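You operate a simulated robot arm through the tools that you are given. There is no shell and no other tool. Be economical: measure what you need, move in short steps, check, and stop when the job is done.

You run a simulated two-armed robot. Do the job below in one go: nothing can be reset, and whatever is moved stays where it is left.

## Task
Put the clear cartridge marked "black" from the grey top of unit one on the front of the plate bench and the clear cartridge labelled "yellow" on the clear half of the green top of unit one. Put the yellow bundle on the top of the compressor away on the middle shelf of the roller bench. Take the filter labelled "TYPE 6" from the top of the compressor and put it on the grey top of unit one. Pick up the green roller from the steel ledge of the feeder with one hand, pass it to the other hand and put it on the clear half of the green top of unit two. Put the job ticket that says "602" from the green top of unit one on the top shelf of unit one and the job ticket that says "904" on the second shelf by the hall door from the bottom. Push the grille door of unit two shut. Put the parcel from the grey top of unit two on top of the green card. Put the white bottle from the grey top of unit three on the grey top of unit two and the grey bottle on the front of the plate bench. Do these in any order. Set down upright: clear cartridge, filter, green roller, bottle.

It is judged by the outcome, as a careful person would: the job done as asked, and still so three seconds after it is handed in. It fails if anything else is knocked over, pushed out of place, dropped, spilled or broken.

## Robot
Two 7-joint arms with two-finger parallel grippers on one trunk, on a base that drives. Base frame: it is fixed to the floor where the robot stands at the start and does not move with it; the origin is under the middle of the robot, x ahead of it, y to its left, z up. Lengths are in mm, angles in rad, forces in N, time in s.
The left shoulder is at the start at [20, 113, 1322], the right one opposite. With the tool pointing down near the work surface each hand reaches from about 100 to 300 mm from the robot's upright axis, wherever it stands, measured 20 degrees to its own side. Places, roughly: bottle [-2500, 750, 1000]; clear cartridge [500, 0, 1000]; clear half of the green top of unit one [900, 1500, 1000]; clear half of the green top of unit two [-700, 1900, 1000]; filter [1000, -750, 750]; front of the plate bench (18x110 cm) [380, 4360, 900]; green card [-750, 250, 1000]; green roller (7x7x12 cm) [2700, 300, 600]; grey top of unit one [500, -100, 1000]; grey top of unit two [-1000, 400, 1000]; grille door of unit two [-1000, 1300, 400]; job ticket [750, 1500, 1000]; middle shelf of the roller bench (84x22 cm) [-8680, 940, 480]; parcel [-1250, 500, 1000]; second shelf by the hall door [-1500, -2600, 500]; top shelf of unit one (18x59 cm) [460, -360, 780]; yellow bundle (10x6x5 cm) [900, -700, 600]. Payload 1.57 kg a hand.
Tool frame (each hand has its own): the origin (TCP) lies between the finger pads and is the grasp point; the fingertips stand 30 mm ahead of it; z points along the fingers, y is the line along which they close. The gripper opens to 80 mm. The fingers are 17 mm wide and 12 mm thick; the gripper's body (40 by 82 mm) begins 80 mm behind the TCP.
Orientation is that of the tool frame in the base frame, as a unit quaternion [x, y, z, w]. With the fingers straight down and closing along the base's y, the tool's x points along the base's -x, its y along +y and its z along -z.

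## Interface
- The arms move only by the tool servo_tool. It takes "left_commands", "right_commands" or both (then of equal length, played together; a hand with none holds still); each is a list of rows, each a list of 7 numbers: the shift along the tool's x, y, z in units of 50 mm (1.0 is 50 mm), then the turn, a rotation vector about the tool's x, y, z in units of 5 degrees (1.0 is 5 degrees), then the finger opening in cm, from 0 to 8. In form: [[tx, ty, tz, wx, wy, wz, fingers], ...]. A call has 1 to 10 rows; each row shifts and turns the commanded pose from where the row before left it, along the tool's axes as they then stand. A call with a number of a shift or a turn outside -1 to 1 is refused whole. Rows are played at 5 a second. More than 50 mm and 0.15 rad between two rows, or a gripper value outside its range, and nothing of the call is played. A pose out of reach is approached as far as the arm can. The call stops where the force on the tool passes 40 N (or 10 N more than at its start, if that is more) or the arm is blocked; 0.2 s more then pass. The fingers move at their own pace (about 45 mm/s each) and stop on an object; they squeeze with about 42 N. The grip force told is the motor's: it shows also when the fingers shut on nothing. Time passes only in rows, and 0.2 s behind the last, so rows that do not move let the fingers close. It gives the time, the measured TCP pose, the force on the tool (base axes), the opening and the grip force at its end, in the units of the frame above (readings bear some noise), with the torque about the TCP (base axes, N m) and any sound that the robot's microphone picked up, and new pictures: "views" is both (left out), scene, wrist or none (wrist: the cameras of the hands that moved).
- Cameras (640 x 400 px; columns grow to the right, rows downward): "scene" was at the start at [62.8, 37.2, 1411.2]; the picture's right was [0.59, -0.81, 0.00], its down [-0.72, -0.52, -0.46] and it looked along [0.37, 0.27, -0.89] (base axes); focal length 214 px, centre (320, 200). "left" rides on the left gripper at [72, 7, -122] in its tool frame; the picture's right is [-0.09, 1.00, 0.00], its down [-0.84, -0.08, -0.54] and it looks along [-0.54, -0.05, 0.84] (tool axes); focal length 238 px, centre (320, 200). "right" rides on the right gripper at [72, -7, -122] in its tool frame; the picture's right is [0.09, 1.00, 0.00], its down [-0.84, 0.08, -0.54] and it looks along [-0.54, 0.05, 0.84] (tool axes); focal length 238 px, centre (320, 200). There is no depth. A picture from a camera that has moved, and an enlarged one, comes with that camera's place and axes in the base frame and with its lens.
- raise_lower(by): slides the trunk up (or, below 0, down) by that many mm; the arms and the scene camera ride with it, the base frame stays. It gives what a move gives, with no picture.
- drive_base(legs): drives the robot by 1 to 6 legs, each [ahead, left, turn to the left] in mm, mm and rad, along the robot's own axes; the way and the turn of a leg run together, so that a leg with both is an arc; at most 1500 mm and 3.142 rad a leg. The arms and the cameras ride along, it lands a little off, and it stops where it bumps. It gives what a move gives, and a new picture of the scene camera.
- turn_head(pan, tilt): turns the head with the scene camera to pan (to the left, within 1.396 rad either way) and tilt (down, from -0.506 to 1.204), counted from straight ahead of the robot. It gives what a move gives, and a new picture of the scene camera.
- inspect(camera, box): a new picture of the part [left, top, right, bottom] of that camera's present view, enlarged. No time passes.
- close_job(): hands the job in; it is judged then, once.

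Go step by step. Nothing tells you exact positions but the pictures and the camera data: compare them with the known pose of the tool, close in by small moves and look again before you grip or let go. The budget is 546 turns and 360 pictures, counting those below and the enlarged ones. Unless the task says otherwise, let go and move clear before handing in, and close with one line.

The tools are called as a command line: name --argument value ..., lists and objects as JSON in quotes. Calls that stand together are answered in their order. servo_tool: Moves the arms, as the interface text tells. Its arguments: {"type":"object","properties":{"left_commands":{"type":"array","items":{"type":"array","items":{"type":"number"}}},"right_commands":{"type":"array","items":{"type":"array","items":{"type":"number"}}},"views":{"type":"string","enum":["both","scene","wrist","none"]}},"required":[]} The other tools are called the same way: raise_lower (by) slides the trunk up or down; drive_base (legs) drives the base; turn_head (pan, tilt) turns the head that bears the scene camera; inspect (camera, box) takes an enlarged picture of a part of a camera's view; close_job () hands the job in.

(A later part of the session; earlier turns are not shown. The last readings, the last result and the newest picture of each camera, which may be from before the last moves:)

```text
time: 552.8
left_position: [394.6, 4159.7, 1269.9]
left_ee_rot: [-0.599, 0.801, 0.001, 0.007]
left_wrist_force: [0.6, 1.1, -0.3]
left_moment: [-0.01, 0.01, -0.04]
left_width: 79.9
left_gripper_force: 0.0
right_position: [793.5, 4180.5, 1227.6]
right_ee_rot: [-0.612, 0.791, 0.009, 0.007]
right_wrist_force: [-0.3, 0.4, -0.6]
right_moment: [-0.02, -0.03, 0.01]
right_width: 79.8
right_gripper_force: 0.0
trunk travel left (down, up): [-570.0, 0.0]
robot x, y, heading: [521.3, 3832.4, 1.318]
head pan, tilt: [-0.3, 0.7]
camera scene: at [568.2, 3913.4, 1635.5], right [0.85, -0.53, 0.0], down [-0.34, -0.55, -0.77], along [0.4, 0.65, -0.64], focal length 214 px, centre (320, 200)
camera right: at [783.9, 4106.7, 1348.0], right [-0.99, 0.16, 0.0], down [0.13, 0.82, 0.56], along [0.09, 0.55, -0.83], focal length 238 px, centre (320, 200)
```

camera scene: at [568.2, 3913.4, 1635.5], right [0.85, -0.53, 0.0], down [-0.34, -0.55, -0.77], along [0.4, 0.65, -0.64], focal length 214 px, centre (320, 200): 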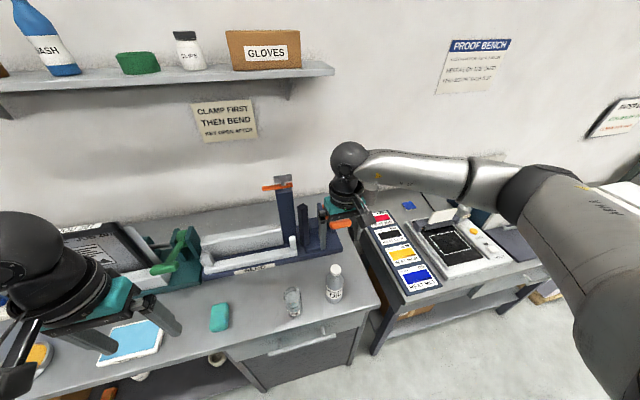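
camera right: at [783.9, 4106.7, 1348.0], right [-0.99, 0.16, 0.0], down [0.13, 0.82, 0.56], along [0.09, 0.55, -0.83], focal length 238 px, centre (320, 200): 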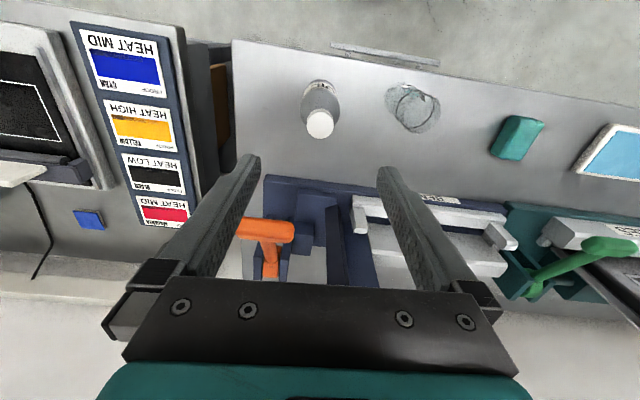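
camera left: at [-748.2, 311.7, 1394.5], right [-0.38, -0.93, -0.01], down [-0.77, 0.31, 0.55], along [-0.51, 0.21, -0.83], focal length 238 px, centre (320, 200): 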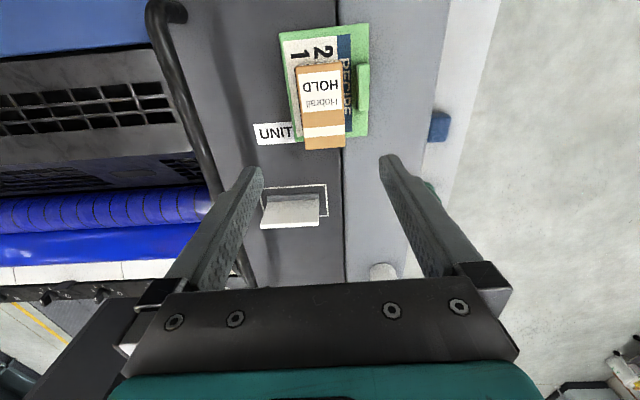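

Grey bottle stands by the black cartridge. Next the grille door of unit two: I drive into the aisle between units two and three from this end.

servo_tool --right_commands '[[0.9, 0, 0, 0, 0, 0, 8], [0.9, 0, 0, 0, 0, 0, 8], [0.9, 0, 0, 0, 0, 0, 8]]' --views "none"

drive_base --legs '[[-900, 0, 0], [0, 0, -1.58], [-1260, 0, 0]]'

turn_head --pan -1.0 --tilt 0.5

```text
time: 553.6
left_position: [392.8, 4158.9, 1270.3]
left_ee_rot: [-0.599, 0.801, 0.001, 0.007]
left_wrist_force: [1.0, -0.9, 0.0]
left_moment: [0.03, -0.01, -0.01]
left_width: 80.2
left_gripper_force: 0.1
right_position: [761.6, 4050.9, 1228.0]
right_ee_rot: [-0.611, 0.791, 0.009, 0.007]
right_wrist_force: [0.1, 0.6, -0.5]
right_moment: [-0.01, 0.0, 0.04]
right_width: 79.9
right_gripper_force: 0.0
trunk travel left (down, up): [-570.0, 0.0]
robot x, y, heading: [516.4, 3834.6, 1.313]
head pan, tilt: [-0.3, 0.7]
```

```text
time: 568.1
left_position: [-600.8, 3422.7, 1269.9]
left_ee_rot: [0.154, 0.988, -0.005, 0.005]
left_wrist_force: [-0.2, -0.1, 0.3]
left_moment: [0.0, 0.01, 0.0]
left_width: 80.1
left_gripper_force: 0.0
right_position: [-718.1, 3058.7, 1226.5]
right_ee_rot: [0.137, 0.99, 0.001, 0.012]
right_wrist_force: [-0.6, 0.7, 0.3]
right_moment: [-0.01, 0.01, -0.03]
right_width: 79.8
right_gripper_force: 0.1
trunk travel left (down, up): [-570.0, 0.0]
robot x, y, heading: [-932.3, 3307.1, -0.278]
head pan, tilt: [-0.3, 0.7]
camera scene: at [-850.5, 3255.6, 1635.5], right [-0.55, -0.84, 0.0], down [-0.54, 0.35, -0.77], along [0.64, -0.42, -0.64], focal length 214 px, centre (320, 200)
```

scene: 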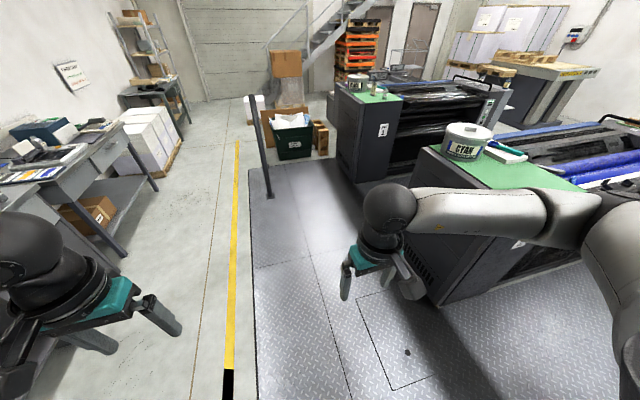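

```text
time: 569.2
left_position: [-600.7, 3422.6, 1270.4]
left_ee_rot: [0.155, 0.988, -0.005, 0.006]
left_wrist_force: [-0.8, 0.8, 0.3]
left_moment: [0.0, -0.04, -0.01]
left_width: 79.9
left_gripper_force: 0.1
right_position: [-717.1, 3058.1, 1228.0]
right_ee_rot: [0.137, 0.99, 0.001, 0.011]
right_wrist_force: [0.8, 0.1, 0.0]
right_moment: [-0.01, -0.02, -0.02]
right_width: 80.1
right_gripper_force: 0.1
trunk travel left (down, up): [-570.0, 0.0]
robot x, y, heading: [-932.9, 3306.2, -0.281]
head pan, tilt: [-1.0, 0.499]
camera scene: at [-895.3, 3215.0, 1653.2], right [-0.96, -0.29, 0.0], down [-0.14, 0.46, -0.88], along [0.25, -0.84, -0.48], focal length 214 px, centre (320, 200)
```

scene: 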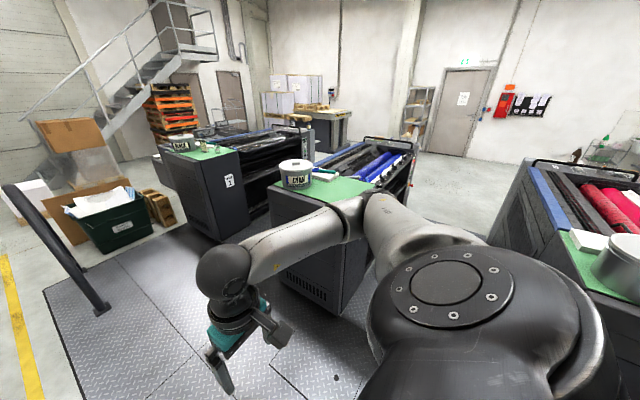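

drive_base --legs '[[0, 0, 0.018], [-30, -1000, 0], [0, -850, 0]]'

turn_head --pan 0.0 --tilt 0.9

```text
time: 578.9
left_position: [-1125.8, 1634.3, 1269.7]
left_ee_rot: [0.152, 0.988, -0.005, 0.006]
left_wrist_force: [0.2, 0.0, -0.4]
left_moment: [0.0, 0.01, 0.02]
left_width: 79.8
left_gripper_force: 0.1
right_position: [-1239.2, 1267.9, 1227.2]
right_ee_rot: [0.134, 0.991, 0.001, 0.011]
right_wrist_force: [-0.1, 0.7, 0.5]
right_moment: [-0.02, 0.0, 0.0]
right_width: 80.0
right_gripper_force: 0.0
trunk travel left (down, up): [-570.0, 0.0]
robot x, y, heading: [-1456.1, 1512.4, -0.276]
head pan, tilt: [-1.0, 0.499]
camera scene: at [-1418.5, 1423.3, 1653.2], right [-0.96, -0.29, 0.0], down [-0.14, 0.46, -0.88], along [0.26, -0.84, -0.48], focal length 214 px, centre (320, 200)
```

scene: 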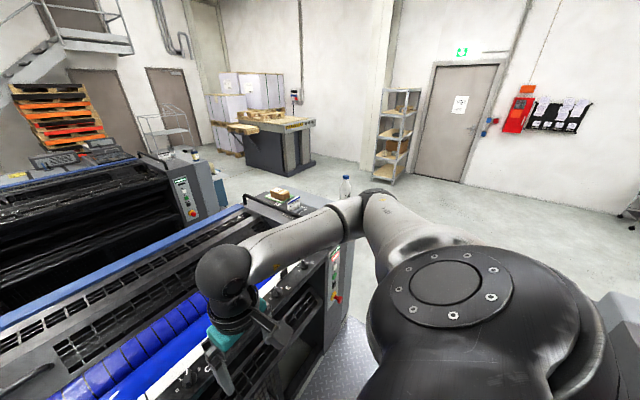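

```text
time: 580.2
left_position: [-1124.5, 1634.5, 1269.3]
left_ee_rot: [0.151, 0.989, -0.005, 0.005]
left_wrist_force: [-0.3, -0.5, 0.2]
left_moment: [0.0, 0.01, 0.01]
left_width: 80.1
left_gripper_force: 0.1
right_position: [-1239.0, 1267.7, 1227.6]
right_ee_rot: [0.134, 0.991, 0.001, 0.01]
right_wrist_force: [0.0, -0.3, -0.7]
right_moment: [0.02, 0.02, -0.01]
right_width: 80.1
right_gripper_force: 0.0
trunk travel left (down, up): [-570.0, 0.0]
robot x, y, heading: [-1456.2, 1516.1, -0.277]
head pan, tilt: [0.0, 0.901]
camera scene: at [-1372.5, 1490.1, 1619.3], right [-0.27, -0.96, 0.0], down [-0.75, 0.21, -0.62], along [0.6, -0.17, -0.78], focal length 214 px, centre (320, 200)
```

scene: 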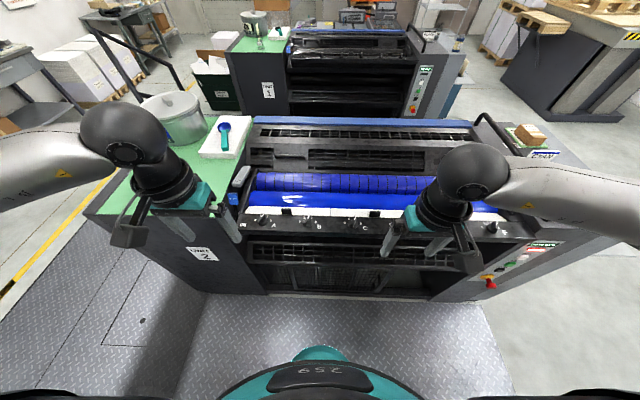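

inspect --camera "scene" --box '[220, 200, 520, 310]'

raise_lower --by -400

turn_head --pan -0.1 --tilt 0.8

```text
2.13 times, centred on (370, 255) of scene
camera zoom: at [-1372.5, 1490.1, 1619.3], right [-0.27, -0.96, 0.0], down [-0.75, 0.21, -0.62], along [0.6, -0.17, -0.78], focal length 458 px, centre (213, 83)
```

zoom: 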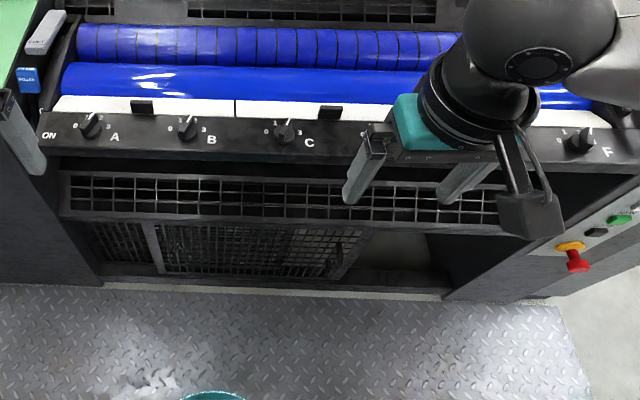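

```text
time: 584.0
left_position: [-1125.2, 1634.1, 869.2]
left_ee_rot: [0.15, 0.989, -0.004, 0.005]
left_wrist_force: [0.5, 0.3, 0.0]
left_moment: [0.01, -0.01, -0.01]
left_width: 80.2
left_gripper_force: 0.0
right_position: [-1239.9, 1268.2, 827.6]
right_ee_rot: [0.134, 0.991, 0.002, 0.011]
right_wrist_force: [0.0, 0.3, 0.3]
right_moment: [0.01, -0.01, 0.02]
right_width: 79.7
right_gripper_force: 0.0
trunk travel left (down, up): [-170.0, 400.0]
robot x, y, heading: [-1456.9, 1515.4, -0.276]
head pan, tilt: [0.0, 0.901]
```

```text
time: 584.7
left_position: [-1125.4, 1635.0, 869.7]
left_ee_rot: [0.15, 0.989, -0.005, 0.005]
left_wrist_force: [0.4, 1.2, 0.7]
left_moment: [-0.01, 0.05, 0.0]
left_width: 79.9
left_gripper_force: 0.2
right_position: [-1239.4, 1268.7, 826.5]
right_ee_rot: [0.134, 0.991, 0.001, 0.011]
right_wrist_force: [-0.1, 0.7, -0.2]
right_moment: [0.0, -0.03, 0.0]
right_width: 80.2
right_gripper_force: 0.0
trunk travel left (down, up): [-170.0, 400.0]
robot x, y, heading: [-1454.8, 1514.3, -0.27]
head pan, tilt: [-0.099, 0.799]
camera scene: at [-1370.0, 1481.2, 1227.2], right [-0.36, -0.93, 0.0], down [-0.67, 0.26, -0.7], along [0.65, -0.25, -0.72], focal length 214 px, centre (320, 200)
```

scene: 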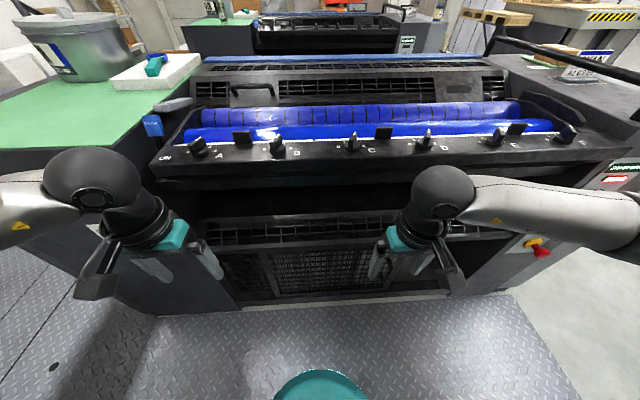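

raise_lower --by -170

drive_base --legs '[[-150, -350, 0]]'

turn_head --pan 0.1 --tilt 0.8

inspect --camera "scene" --box '[140, 130, 500, 330]'

```text
time: 586.6
left_position: [-1126.0, 1634.2, 699.5]
left_ee_rot: [0.151, 0.989, -0.004, 0.005]
left_wrist_force: [0.4, 0.1, 0.0]
left_moment: [-0.01, -0.03, 0.01]
left_width: 79.9
left_gripper_force: 0.1
right_position: [-1240.0, 1267.8, 657.6]
right_ee_rot: [0.135, 0.991, 0.001, 0.011]
right_wrist_force: [-0.9, -0.4, -0.1]
right_moment: [-0.02, 0.0, -0.03]
right_width: 80.3
right_gripper_force: 0.0
trunk travel left (down, up): [0.0, 570.0]
robot x, y, heading: [-1454.0, 1515.9, -0.275]
head pan, tilt: [-0.099, 0.799]
```

```text
time: 589.0
left_position: [-1364.4, 1338.6, 699.2]
left_ee_rot: [0.153, 0.988, -0.004, 0.005]
left_wrist_force: [-0.9, 0.2, 0.7]
left_moment: [0.01, 0.0, -0.01]
left_width: 80.0
left_gripper_force: 0.1
right_position: [-1480.5, 971.3, 656.6]
right_ee_rot: [0.137, 0.991, 0.001, 0.011]
right_wrist_force: [-0.6, -0.5, 0.5]
right_moment: [0.0, 0.02, 0.01]
right_width: 79.8
right_gripper_force: 0.0
trunk travel left (down, up): [0.0, 570.0]
robot x, y, heading: [-1691.8, 1218.9, -0.277]
head pan, tilt: [-0.099, 0.799]
camera scene: at [-1610.1, 1184.9, 1057.2], right [-0.37, -0.93, 0.0], down [-0.67, 0.26, -0.7], along [0.65, -0.26, -0.72], focal length 214 px, centre (320, 200)
```

scene: 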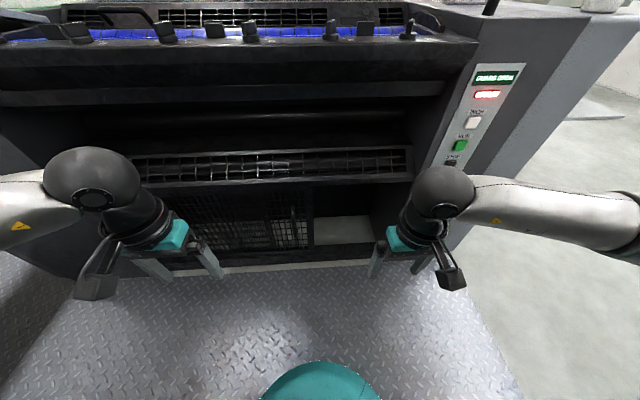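

```text
time: 589.8
left_position: [-1364.7, 1337.1, 698.0]
left_ee_rot: [0.153, 0.988, -0.004, 0.006]
left_wrist_force: [-1.0, -0.1, -0.3]
left_moment: [0.02, 0.0, 0.02]
left_width: 79.9
left_gripper_force: 0.0
right_position: [-1478.9, 972.6, 657.9]
right_ee_rot: [0.136, 0.991, 0.001, 0.011]
right_wrist_force: [-0.6, -0.1, -0.1]
right_moment: [-0.02, -0.01, 0.0]
right_width: 80.0
right_gripper_force: 0.0
trunk travel left (down, up): [0.0, 570.0]
robot x, y, heading: [-1700.2, 1221.6, -0.279]
head pan, tilt: [0.099, 0.799]
camera scene: at [-1605.7, 1200.2, 1057.2], right [-0.18, -0.98, 0.0], down [-0.71, 0.13, -0.7], along [0.69, -0.12, -0.72], focal length 214 px, centre (320, 200)
```

scene: 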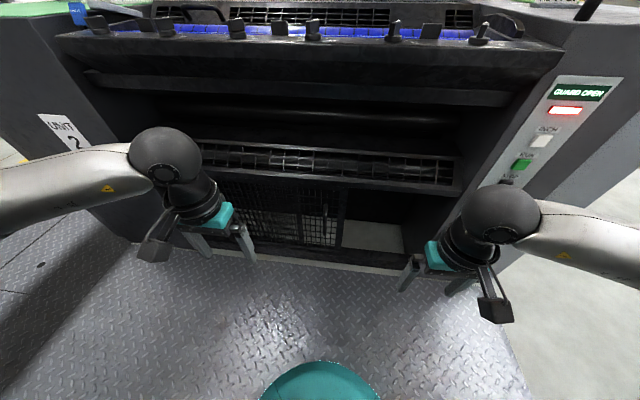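

```text
1.78 times, centred on (320, 230) of scene
camera zoom: at [-1605.7, 1200.2, 1057.2], right [-0.18, -0.98, 0.0], down [-0.71, 0.13, -0.7], along [0.69, -0.12, -0.72], focal length 381 px, centre (320, 147)
```

zoom: 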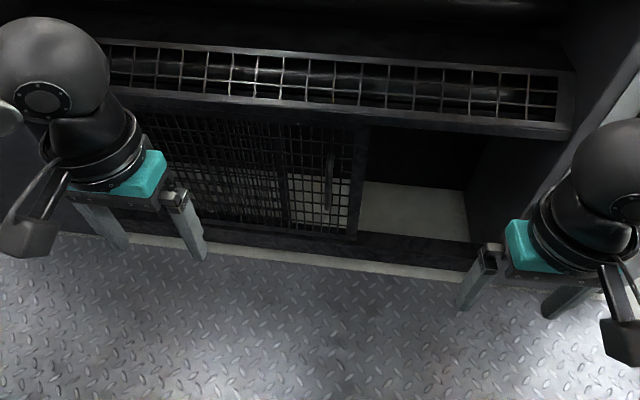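

inspect --camera "scene" --box '[200, 160, 430, 290]'

drive_base --legs '[[0, -250, 0]]'

turn_head --pan 0.5 --tilt 0.7

inspect --camera "scene" --box '[220, 140, 470, 300]'

```text
2.78 times, centred on (315, 225) of scene
camera zoom: at [-1605.7, 1200.2, 1057.2], right [-0.18, -0.98, 0.0], down [-0.71, 0.13, -0.7], along [0.69, -0.12, -0.72], focal length 597 px, centre (334, 130)
```

zoom: 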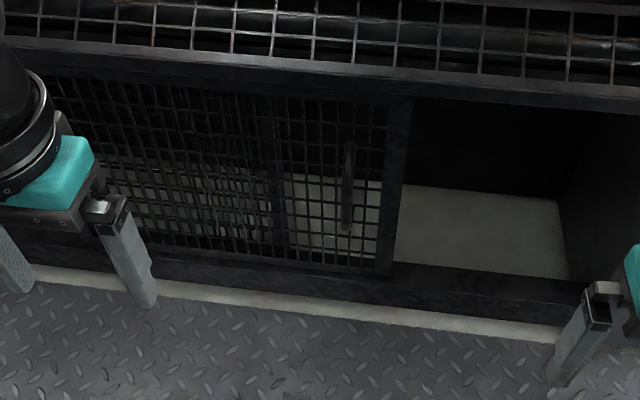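

```text
time: 591.6
left_position: [-1433.2, 1100.0, 698.7]
left_ee_rot: [0.153, 0.988, -0.005, 0.006]
left_wrist_force: [-0.8, 0.2, 0.3]
left_moment: [0.01, 0.0, -0.03]
left_width: 80.0
left_gripper_force: 0.1
right_position: [-1549.5, 733.7, 657.5]
right_ee_rot: [0.137, 0.99, 0.001, 0.011]
right_wrist_force: [-1.0, 0.5, 0.0]
right_moment: [-0.01, 0.01, 0.0]
right_width: 79.9
right_gripper_force: 0.0
trunk travel left (down, up): [0.0, 570.0]
robot x, y, heading: [-1765.2, 980.3, -0.28]
head pan, tilt: [0.099, 0.799]
camera scene: at [-1673.7, 962.7, 1057.2], right [-0.18, -0.98, 0.0], down [-0.71, 0.13, -0.7], along [0.69, -0.13, -0.72], focal length 214 px, centre (320, 200)
```

scene: 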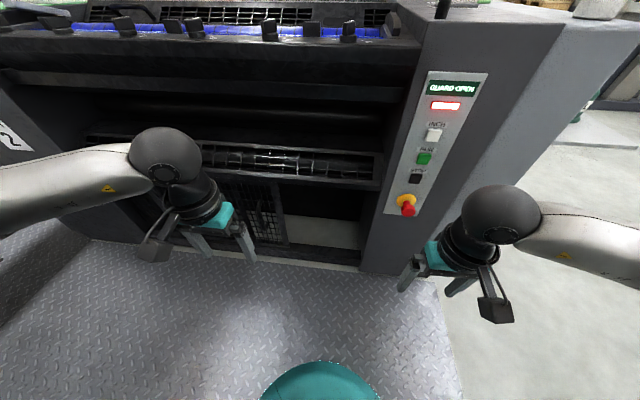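

```text
time: 592.4
left_position: [-1433.3, 1098.6, 699.1]
left_ee_rot: [0.154, 0.988, -0.005, 0.006]
left_wrist_force: [0.0, -1.2, 0.1]
left_moment: [-0.02, -0.02, 0.03]
left_width: 80.0
left_gripper_force: 0.1
right_position: [-1549.3, 733.8, 656.4]
right_ee_rot: [0.136, 0.991, 0.001, 0.01]
right_wrist_force: [-0.3, -0.9, -0.1]
right_moment: [-0.01, -0.01, 0.01]
right_width: 80.1
right_gripper_force: 0.1
trunk travel left (down, up): [0.0, 570.0]
robot x, y, heading: [-1764.8, 978.7, -0.278]
head pan, tilt: [0.499, 0.7]
camera scene: at [-1670.2, 995.5, 1065.5], right [0.22, -0.98, 0.0], down [-0.63, -0.14, -0.76], along [0.75, 0.17, -0.64], focal length 214 px, centre (320, 200)
```

scene: 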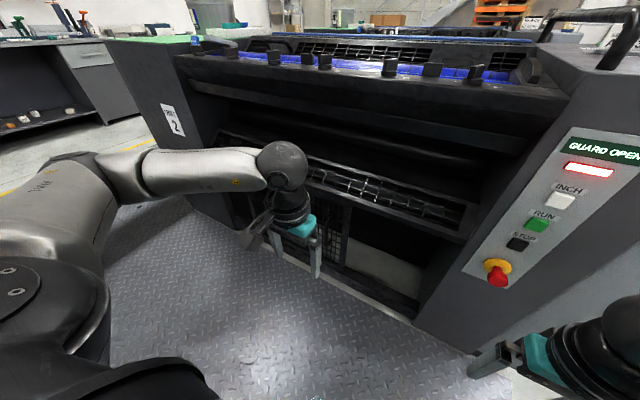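

```text
2.50 times, centred on (345, 220) of scene
camera zoom: at [-1670.2, 995.5, 1065.5], right [0.22, -0.98, 0.0], down [-0.63, -0.14, -0.76], along [0.75, 0.17, -0.64], focal length 536 px, centre (258, 150)
```

zoom: 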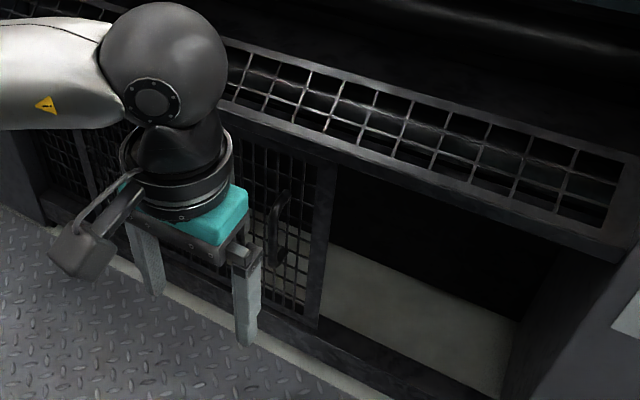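

It's a sliding grille: the door with a D-handle near [-1095,1093,412] must slide right ~310 mm. I'll straddle the handle with the right hand pitched forward, and sidestep the base.

servo_tool --right_commands '[[0, 0, 0, 0, -1, 0, 3.5], [0, 0, 0, 0, -1, 0, 3.5], [0, 0, 0, 0, -1, 0, 3.5], [0, 0, 0, 0, -1, 0, 3.5], [0, 0, 0, 0, -1, 0, 3.5], [0, 0, 0, 0, -1, 0, 3.5], [0, 0, 0, 0, -1, 0, 3.5], [0, 0, 0, 0, -1, 0, 3.5]]' --views "none"

drive_base --legs '[[0, 455, 0], [150, 0, 0]]'

turn_head --pan -0.3 --tilt 0.9

```text
time: 594.2
left_position: [-1432.0, 1099.2, 699.1]
left_ee_rot: [0.154, 0.988, -0.004, 0.005]
left_wrist_force: [-0.2, 0.4, 0.6]
left_moment: [0.0, -0.01, 0.04]
left_width: 79.8
left_gripper_force: 0.0
right_position: [-1503.5, 720.9, 635.4]
right_ee_rot: [0.131, 0.943, -0.038, 0.303]
right_wrist_force: [0.3, -0.5, 0.4]
right_moment: [0.02, 0.01, 0.02]
right_width: 35.2
right_gripper_force: 0.1
right hand out of reach, approached as far as the arm can: row 3, 4, 5, 6, 7, 8
trunk travel left (down, up): [0.0, 570.0]
robot x, y, heading: [-1760.6, 979.5, -0.281]
head pan, tilt: [0.499, 0.7]
```

```text
time: 597.9
left_position: [-1164.7, 1493.1, 699.1]
left_ee_rot: [0.152, 0.988, -0.004, 0.005]
left_wrist_force: [0.5, 0.6, 0.0]
left_moment: [0.0, -0.01, 0.02]
left_width: 80.1
left_gripper_force: 0.2
right_position: [-1234.8, 1116.0, 634.6]
right_ee_rot: [0.13, 0.943, -0.039, 0.304]
right_wrist_force: [0.5, 0.1, 0.7]
right_moment: [0.01, 0.02, 0.01]
right_width: 34.7
right_gripper_force: 0.1
trunk travel left (down, up): [0.0, 570.0]
robot x, y, heading: [-1493.1, 1375.3, -0.28]
head pan, tilt: [0.499, 0.7]
camera scene: at [-1401.3, 1390.0, 1065.5], right [0.22, -0.98, 0.0], down [-0.63, -0.14, -0.77], along [0.75, 0.17, -0.64], focal length 214 px, centre (320, 200)
```

scene: 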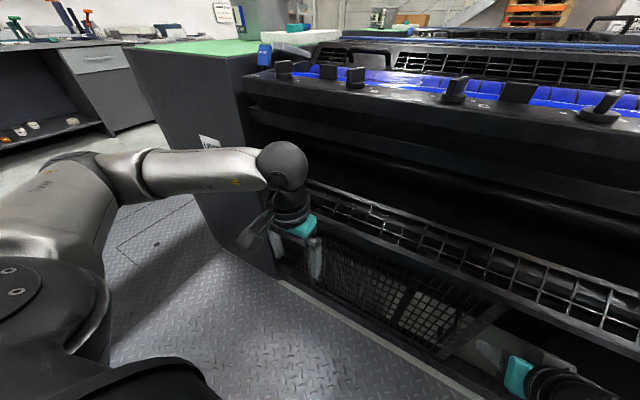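

```text
time: 599.1
left_position: [-1163.4, 1492.3, 698.3]
left_ee_rot: [0.153, 0.988, -0.005, 0.005]
left_wrist_force: [-0.4, 0.5, 1.2]
left_moment: [0.0, 0.04, 0.0]
left_width: 80.2
left_gripper_force: 0.0
right_position: [-1234.2, 1115.5, 633.3]
right_ee_rot: [0.131, 0.943, -0.039, 0.303]
right_wrist_force: [0.0, 0.3, 0.0]
right_moment: [0.03, 0.0, 0.02]
right_width: 34.7
right_gripper_force: 0.0
trunk travel left (down, up): [0.0, 570.0]
robot x, y, heading: [-1491.4, 1375.3, -0.273]
head pan, tilt: [-0.3, 0.901]
camera scene: at [-1420.8, 1330.2, 1049.3], right [-0.55, -0.84, 0.0], down [-0.66, 0.43, -0.62], along [0.52, -0.34, -0.78], focal length 214 px, centre (320, 200)
```

scene: 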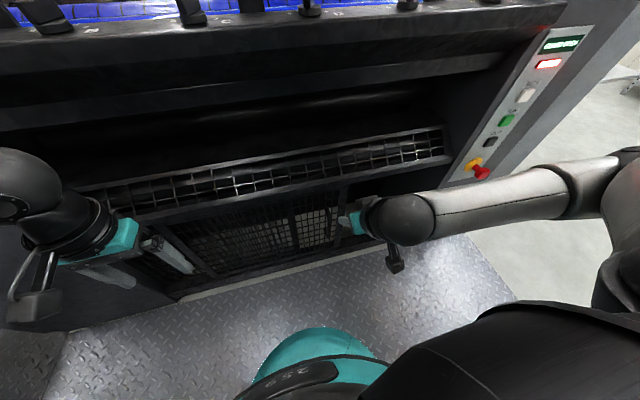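

servo_tool --right_commands '[[0.46, 0.06, 0.643, 0, 0, 0, 3.5], [0.46, 0.06, 0.643, 0, 0, 0, 3.5], [0.46, 0.06, 0.643, 0, 0, 0, 3.5], [0.46, 0.06, 0.643, 0, 0, 0, 3.5], [0.46, 0.06, 0.643, 0, 0, 0, 3.5]]' --views "both"

```text
time: 600.3
left_position: [-1164.0, 1492.7, 700.9]
left_ee_rot: [0.153, 0.988, -0.004, 0.005]
left_wrist_force: [-0.1, 0.6, 0.1]
left_moment: [-0.01, 0.0, -0.02]
left_width: 80.1
left_gripper_force: 0.1
right_position: [-1211.7, 1101.4, 603.6]
right_ee_rot: [0.13, 0.944, -0.037, 0.3]
right_wrist_force: [0.0, -0.3, -0.2]
right_moment: [-0.01, 0.04, 0.02]
right_width: 34.9
right_gripper_force: 0.0
right hand out of reach, approached as far as the arm can: row 1, 2, 3, 4, 5
trunk travel left (down, up): [0.0, 570.0]
robot x, y, heading: [-1491.3, 1375.2, -0.273]
head pan, tilt: [-0.3, 0.901]
camera scene: at [-1420.9, 1330.1, 1049.3], right [-0.55, -0.84, 0.0], down [-0.66, 0.43, -0.62], along [0.52, -0.34, -0.78], focal length 214 px, centre (320, 200)
camera right: at [-1336.1, 1128.2, 661.7], right [0.2, 0.98, -0.05], down [0.38, -0.03, 0.93], along [0.9, -0.2, -0.38], focal length 238 px, centre (320, 200)
```

scene: 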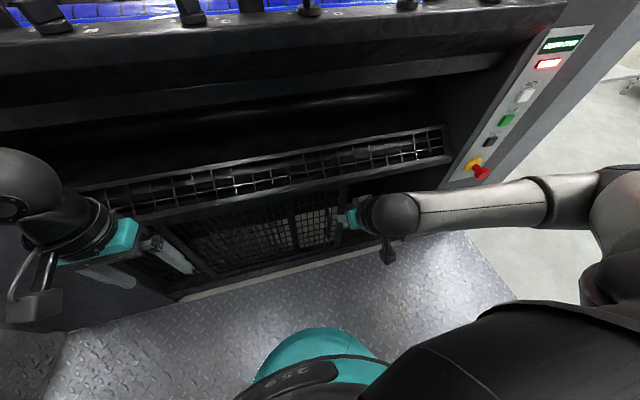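
right: 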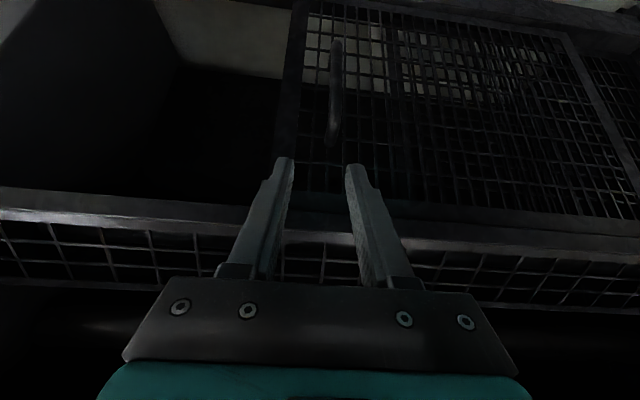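

servo_tool --right_commands '[[-0.8, 0, 0.57, 0, 0, 0, 3.5], [0.46, 0, 0.643, 0, 0, 0, 3.5], [0.46, 0, 0.643, 0, 0, 0, 3.5], [0.46, 0, 0.643, 0, 0, 0, 3.5], [0.46, 0, 0.643, 0, 0, 0, 3.5]]' --views "wrist"

```text
time: 601.5
left_position: [-1163.9, 1492.5, 699.4]
left_ee_rot: [0.153, 0.988, -0.004, 0.005]
left_wrist_force: [0.6, -0.1, 0.4]
left_moment: [0.0, -0.01, -0.02]
left_width: 79.8
left_gripper_force: 0.0
right_position: [-1164.4, 1086.9, 555.3]
right_ee_rot: [0.13, 0.944, -0.037, 0.301]
right_wrist_force: [0.2, 0.0, 0.4]
right_moment: [-0.01, 0.01, 0.04]
right_width: 34.9
right_gripper_force: 0.1
right hand out of reach, approached as far as the arm can: row 3, 4, 5
trunk travel left (down, up): [0.0, 570.0]
robot x, y, heading: [-1494.2, 1376.0, -0.275]
head pan, tilt: [-0.3, 0.901]
camera right: at [-1287.8, 1113.9, 613.1], right [0.2, 0.98, -0.05], down [0.38, -0.03, 0.93], along [0.91, -0.2, -0.37], focal length 238 px, centre (320, 200)
```

right: 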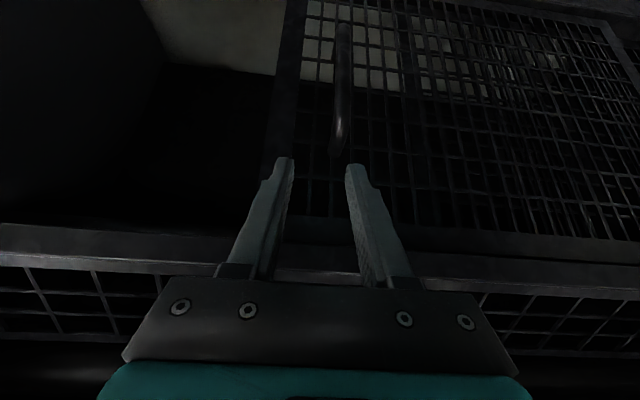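

servo_tool --right_commands '[[0, 0, 0, 0, 1, 0, 3.5], [0, 0, 0, 0, 1, 0, 3.5], [0, 0, 0, 0, 1, 0, 3.5], [0.19, 0, 0.7, 0, 0, 0, 3.5], [0.25, 0, 0.9, 0, 0, 0, 3.5]]' --views "both"

```text
time: 602.7
left_position: [-1163.7, 1494.3, 699.5]
left_ee_rot: [0.153, 0.988, -0.004, 0.005]
left_wrist_force: [0.2, -0.4, 0.7]
left_moment: [0.01, 0.01, 0.01]
left_width: 80.1
left_gripper_force: 0.1
right_position: [-1157.3, 1086.5, 469.1]
right_ee_rot: [0.134, 0.975, -0.021, 0.178]
right_wrist_force: [-0.3, 0.0, -0.2]
right_moment: [0.01, 0.0, -0.01]
right_width: 35.1
right_gripper_force: 0.1
trunk travel left (down, up): [0.0, 570.0]
robot x, y, heading: [-1491.8, 1376.0, -0.281]
head pan, tilt: [-0.3, 0.901]
camera scene: at [-1420.9, 1330.1, 1049.3], right [-0.55, -0.84, 0.0], down [-0.66, 0.43, -0.62], along [0.52, -0.34, -0.78], focal length 214 px, centre (320, 200)
camera right: at [-1262.7, 1108.5, 557.3], right [0.19, 0.98, -0.03], down [0.59, -0.09, 0.8], along [0.79, -0.16, -0.6], focal length 238 px, centre (320, 200)
```

scene: 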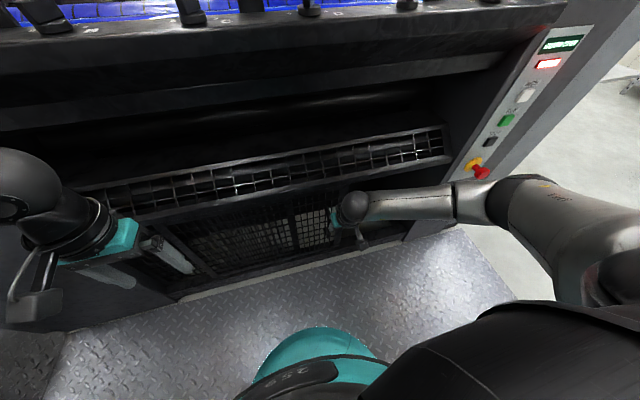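
right: 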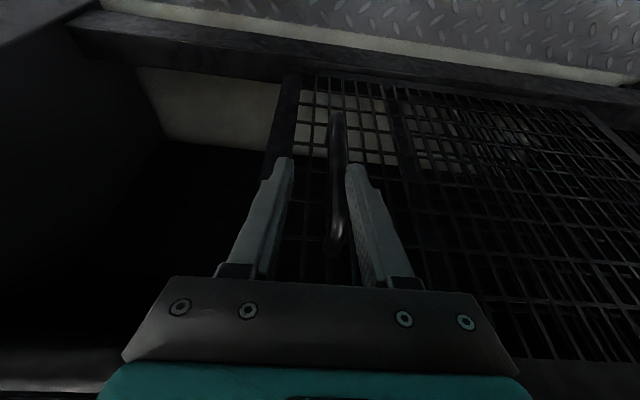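

servo_tool --right_commands '[[0, 0.26, 0, 0, 0, 0, 4], [-0.56, 0, 0.21, 0, 0, 0, 4]]' --views "wrist"

```text
time: 603.3
left_position: [-1165.0, 1494.0, 699.9]
left_ee_rot: [0.153, 0.988, -0.004, 0.005]
left_wrist_force: [0.1, 0.1, 0.0]
left_moment: [0.02, -0.03, -0.03]
left_width: 80.1
left_gripper_force: 0.1
right_position: [-1126.3, 1088.8, 469.5]
right_ee_rot: [0.135, 0.975, -0.022, 0.177]
right_wrist_force: [-0.6, 0.4, 1.0]
right_moment: [-0.01, -0.02, -0.01]
right_width: 40.0
right_gripper_force: 0.1
trunk travel left (down, up): [0.0, 570.0]
robot x, y, heading: [-1493.7, 1373.9, -0.277]
head pan, tilt: [-0.3, 0.901]
camera right: at [-1231.5, 1111.9, 558.5], right [0.19, 0.98, -0.03], down [0.59, -0.09, 0.8], along [0.78, -0.16, -0.6], focal length 238 px, centre (320, 200)
```

right: 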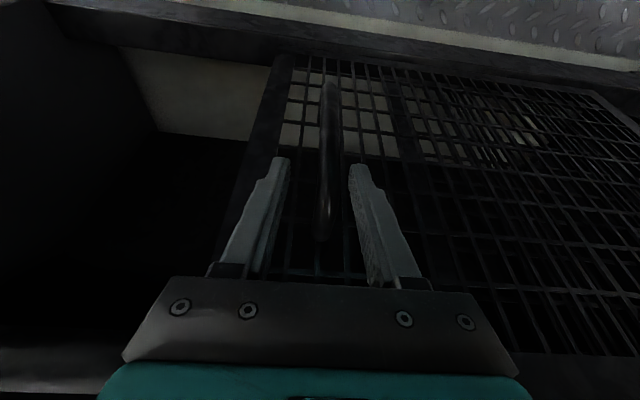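

servo_tool --right_commands '[[-0.62, 0.06, 0.23, 0, 0, 0, 4]]' --views "wrist"

```text
time: 603.7
left_position: [-1163.9, 1492.9, 699.4]
left_ee_rot: [0.153, 0.988, -0.004, 0.006]
left_wrist_force: [0.2, 0.5, 0.1]
left_moment: [0.02, 0.0, 0.03]
left_width: 80.1
left_gripper_force: 0.0
right_position: [-1092.6, 1084.5, 469.5]
right_ee_rot: [0.134, 0.975, -0.022, 0.177]
right_wrist_force: [-5.0, 2.1, 1.7]
right_moment: [0.01, 0.11, -0.11]
right_width: 39.6
right_gripper_force: 0.0
trunk travel left (down, up): [0.0, 570.0]
robot x, y, heading: [-1497.1, 1374.1, -0.275]
head pan, tilt: [-0.3, 0.901]
camera right: at [-1198.8, 1107.0, 558.9], right [0.19, 0.98, -0.03], down [0.59, -0.09, 0.8], along [0.78, -0.16, -0.6], focal length 238 px, centre (320, 200)
```

right: 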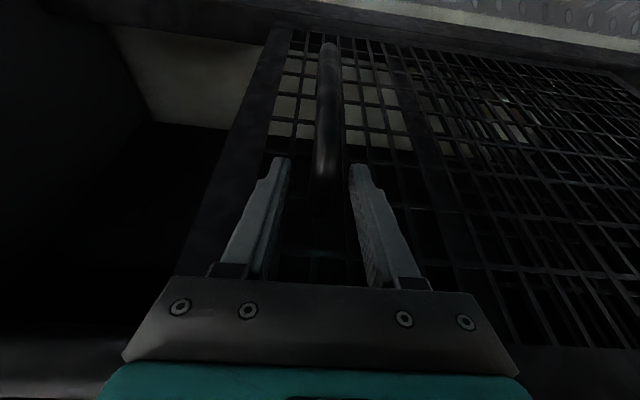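

servo_tool --right_commands '[[0.15, 0, -0.06, 0, 0, 0, 4], [0.32, 0, 0.84, 0, 0, 0, 4]]' --views "wrist"

```text
time: 604.3
left_position: [-1164.5, 1493.3, 698.2]
left_ee_rot: [0.153, 0.988, -0.005, 0.005]
left_wrist_force: [0.1, -0.7, 0.8]
left_moment: [0.0, -0.02, 0.0]
left_width: 80.0
left_gripper_force: 0.1
right_position: [-1099.5, 1087.6, 425.7]
right_ee_rot: [0.135, 0.974, -0.021, 0.179]
right_wrist_force: [-0.6, -0.8, -0.5]
right_moment: [0.03, 0.04, -0.02]
right_width: 39.9
right_gripper_force: 0.0
trunk travel left (down, up): [0.0, 570.0]
robot x, y, heading: [-1495.9, 1373.6, -0.281]
head pan, tilt: [-0.3, 0.901]
camera right: at [-1205.8, 1110.2, 514.6], right [0.19, 0.98, -0.03], down [0.59, -0.09, 0.8], along [0.79, -0.16, -0.6], focal length 238 px, centre (320, 200)
```

right: 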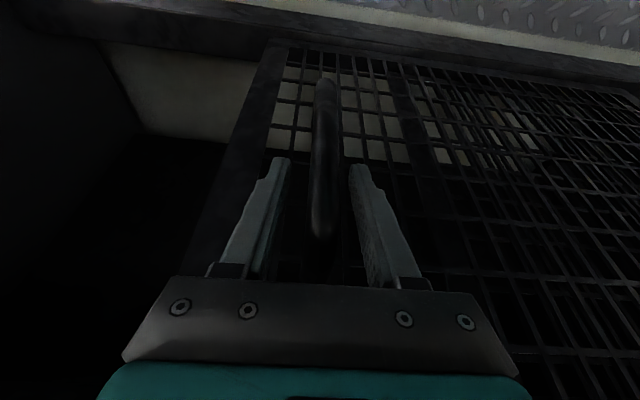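

The handle is between the fingers; I sidestep right to slide the door.

drive_base --legs '[[0, -200, 0]]'

inspect --camera "right" --box '[0, 0, 640, 400]'

```text
time: 605.9
left_position: [-1217.2, 1304.1, 698.8]
left_ee_rot: [0.154, 0.988, -0.005, 0.006]
left_wrist_force: [-0.7, 0.0, 0.1]
left_moment: [0.03, 0.0, 0.0]
left_width: 80.0
left_gripper_force: 0.1
right_position: [-1155.8, 898.4, 426.3]
right_ee_rot: [0.135, 0.975, -0.023, 0.177]
right_wrist_force: [-0.2, -0.2, 0.3]
right_moment: [0.01, 0.0, 0.0]
right_width: 40.0
right_gripper_force: 0.0
trunk travel left (down, up): [0.0, 570.0]
robot x, y, heading: [-1551.4, 1182.6, -0.278]
head pan, tilt: [-0.3, 0.901]
camera scene: at [-1475.2, 1140.4, 1049.3], right [-0.55, -0.84, 0.0], down [-0.66, 0.43, -0.62], along [0.52, -0.34, -0.78], focal length 214 px, centre (320, 200)
```

scene: 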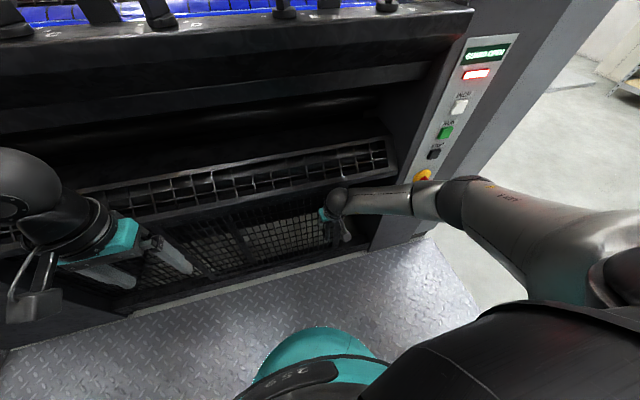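

```text
1.00 times, centred on (320, 200) of right (not enlarged: the box is as wide or as high as the picture)
camera zoom: at [-1260.4, 919.6, 515.0], right [0.19, 0.98, -0.03], down [0.59, -0.09, 0.8], along [0.78, -0.17, -0.6], focal length 238 px, centre (320, 200)
```

zoom: 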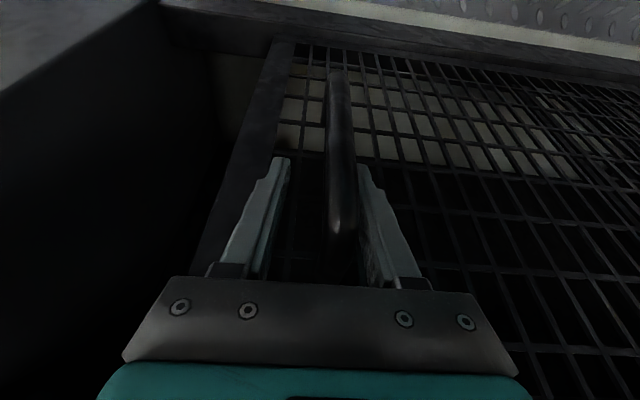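

drive_base --legs '[[5, -80, 0]]'

inspect --camera "right" --box '[0, 0, 640, 400]'

```text
time: 606.9
left_position: [-1236.0, 1226.2, 699.9]
left_ee_rot: [0.155, 0.988, -0.004, 0.006]
left_wrist_force: [0.1, 0.3, 0.7]
left_moment: [0.03, -0.03, 0.01]
left_width: 80.2
left_gripper_force: 0.0
right_position: [-1177.0, 818.8, 424.3]
right_ee_rot: [0.137, 0.975, -0.025, 0.171]
right_wrist_force: [-29.0, 5.5, 4.1]
right_moment: [-0.34, 0.82, -0.8]
right_width: 43.3
right_gripper_force: 1.4
trunk travel left (down, up): [0.0, 570.0]
robot x, y, heading: [-1567.3, 1106.8, -0.281]
head pan, tilt: [-0.3, 0.901]
camera scene: at [-1493.5, 1063.9, 1049.4], right [-0.55, -0.84, 0.0], down [-0.65, 0.43, -0.62], along [0.52, -0.34, -0.78], focal length 214 px, centre (320, 200)
```

scene: 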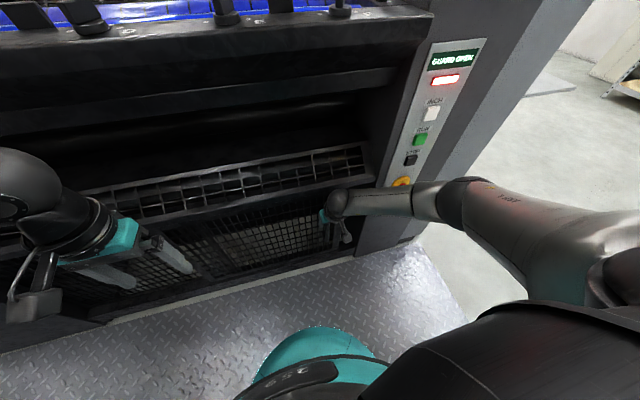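

```text
1.00 times, centred on (320, 200) of right (not enlarged: the box is as wide or as high as the picture)
camera zoom: at [-1281.9, 842.9, 513.2], right [0.19, 0.98, -0.03], down [0.6, -0.09, 0.79], along [0.78, -0.17, -0.61], focal length 238 px, centre (320, 200)
```

zoom: 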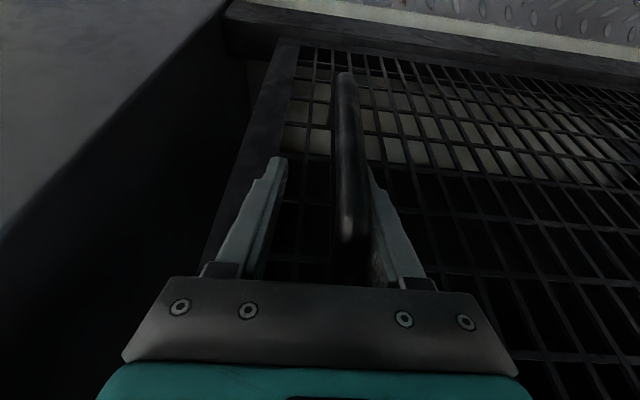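

servo_tool --right_commands '[[0.2, 0, -0.08, 0, 0, 0, 4], [0, -0.3, 0, 0, 0, 0, 4], [0, -0.3, 0, 0, 0, 0, 4]]' --views "wrist"

```text
time: 607.7
left_position: [-1235.6, 1225.3, 698.6]
left_ee_rot: [0.154, 0.988, -0.004, 0.005]
left_wrist_force: [0.3, 0.2, -0.1]
left_moment: [0.0, 0.0, -0.02]
left_width: 80.2
left_gripper_force: 0.0
right_position: [-1195.9, 792.9, 422.0]
right_ee_rot: [0.137, 0.976, -0.025, 0.169]
right_wrist_force: [0.4, -0.3, 0.9]
right_moment: [-0.01, 0.01, 0.0]
right_width: 40.8
right_gripper_force: 0.7
trunk travel left (down, up): [0.0, 570.0]
robot x, y, heading: [-1565.4, 1107.8, -0.283]
head pan, tilt: [-0.3, 0.901]
camera right: at [-1300.6, 816.5, 512.1], right [0.19, 0.98, -0.03], down [0.6, -0.09, 0.79], along [0.78, -0.17, -0.61], focal length 238 px, centre (320, 200)
```

right: 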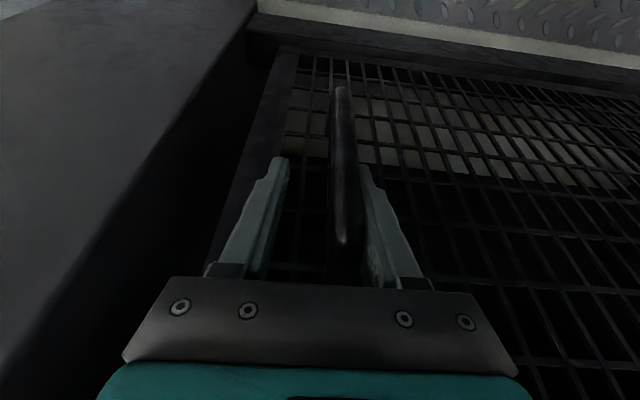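

Still sliding freely; a little more.

servo_tool --right_commands '[[0, -0.3, 0, 0, 0, 0, 4], [0, -0.3, 0, 0, 0, 0, 4], [0, -0.2, 0, 0, 0, 0, 4], [0, -0.2, 0, 0, 0, 0, 4], [0, -0.2, 0, 0, 0, 0, 4]]' --views "both"

```text
time: 608.9
left_position: [-1234.5, 1227.1, 698.6]
left_ee_rot: [0.154, 0.988, -0.004, 0.006]
left_wrist_force: [-0.6, 0.6, -1.8]
left_moment: [-0.04, -0.01, 0.0]
left_width: 79.9
left_gripper_force: 0.0
right_position: [-1210.1, 743.5, 421.6]
right_ee_rot: [0.135, 0.976, -0.019, 0.171]
right_wrist_force: [5.4, 15.6, -6.0]
right_moment: [-0.7, 0.04, -0.3]
right_width: 54.8
right_gripper_force: 8.5
trunk travel left (down, up): [0.0, 570.0]
robot x, y, heading: [-1569.0, 1112.0, -0.283]
head pan, tilt: [-0.3, 0.901]
camera scene: at [-1491.9, 1064.2, 1049.2], right [-0.55, -0.84, 0.0], down [-0.66, 0.43, -0.62], along [0.52, -0.34, -0.78], focal length 214 px, centre (320, 200)
camera right: at [-1314.9, 763.4, 512.7], right [0.18, 0.98, -0.02], down [0.6, -0.09, 0.79], along [0.78, -0.16, -0.61], focal length 238 px, centre (320, 200)
```

scene: 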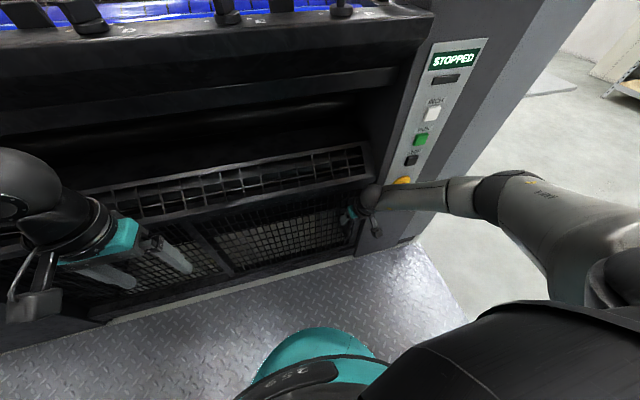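
right: 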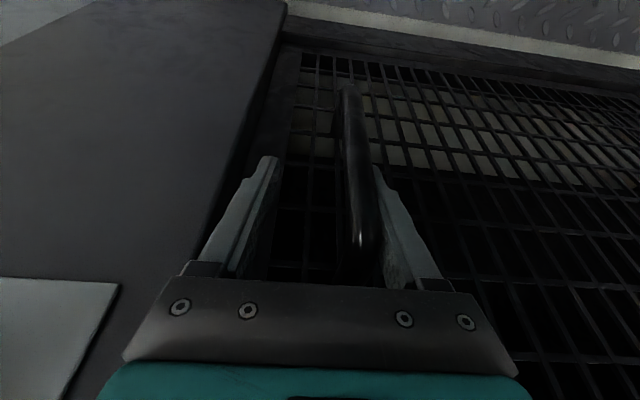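

The panel now reads "STOPPED": the door is shut. I withdraw the hand straight back.

servo_tool --right_commands '[[0, 0.25, 0, 0, 0, 0, 5], [0.5, 0, -0.2, 0, 0, 0, 6], [0.6, 0, -0.23, 0, 0, 0, 6]]' --views "none"

drive_base --legs '[[-200, 0, 0]]'

```text
time: 609.7
left_position: [-1235.1, 1226.5, 699.0]
left_ee_rot: [0.154, 0.988, -0.005, 0.006]
left_wrist_force: [-0.6, 0.1, -0.1]
left_moment: [-0.02, -0.01, 0.03]
left_width: 79.8
left_gripper_force: 0.0
right_position: [-1265.8, 763.2, 424.0]
right_ee_rot: [0.138, 0.975, -0.024, 0.171]
right_wrist_force: [0.2, 0.9, 0.6]
right_moment: [-0.02, 0.01, -0.02]
right_width: 60.0
right_gripper_force: 0.1
trunk travel left (down, up): [0.0, 570.0]
robot x, y, heading: [-1564.8, 1108.4, -0.283]
head pan, tilt: [-0.3, 0.901]
```

```text
time: 611.3
left_position: [-1424.8, 1280.2, 698.2]
left_ee_rot: [0.154, 0.988, -0.004, 0.006]
left_wrist_force: [-0.7, -0.2, -0.9]
left_moment: [0.0, -0.01, 0.05]
left_width: 80.2
left_gripper_force: 0.0
right_position: [-1453.7, 819.2, 424.6]
right_ee_rot: [0.137, 0.976, -0.025, 0.17]
right_wrist_force: [-0.4, -1.5, 1.0]
right_moment: [0.02, 0.04, 0.0]
right_width: 60.0
right_gripper_force: 0.0
trunk travel left (down, up): [0.0, 570.0]
robot x, y, heading: [-1756.8, 1163.0, -0.277]
head pan, tilt: [-0.3, 0.901]
camera scene: at [-1682.2, 1118.0, 1049.3], right [-0.55, -0.84, 0.0], down [-0.66, 0.43, -0.62], along [0.52, -0.34, -0.78], focal length 214 px, centre (320, 200)
```

scene: 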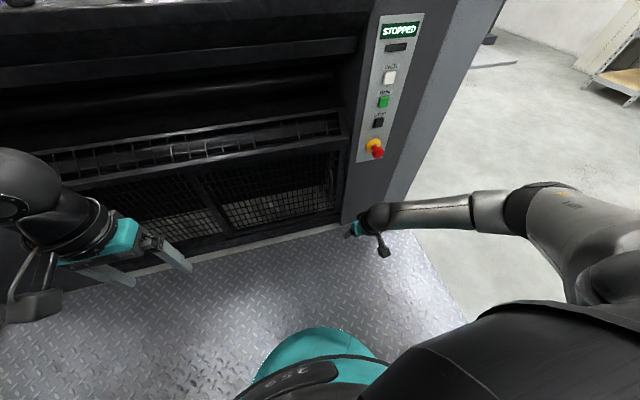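

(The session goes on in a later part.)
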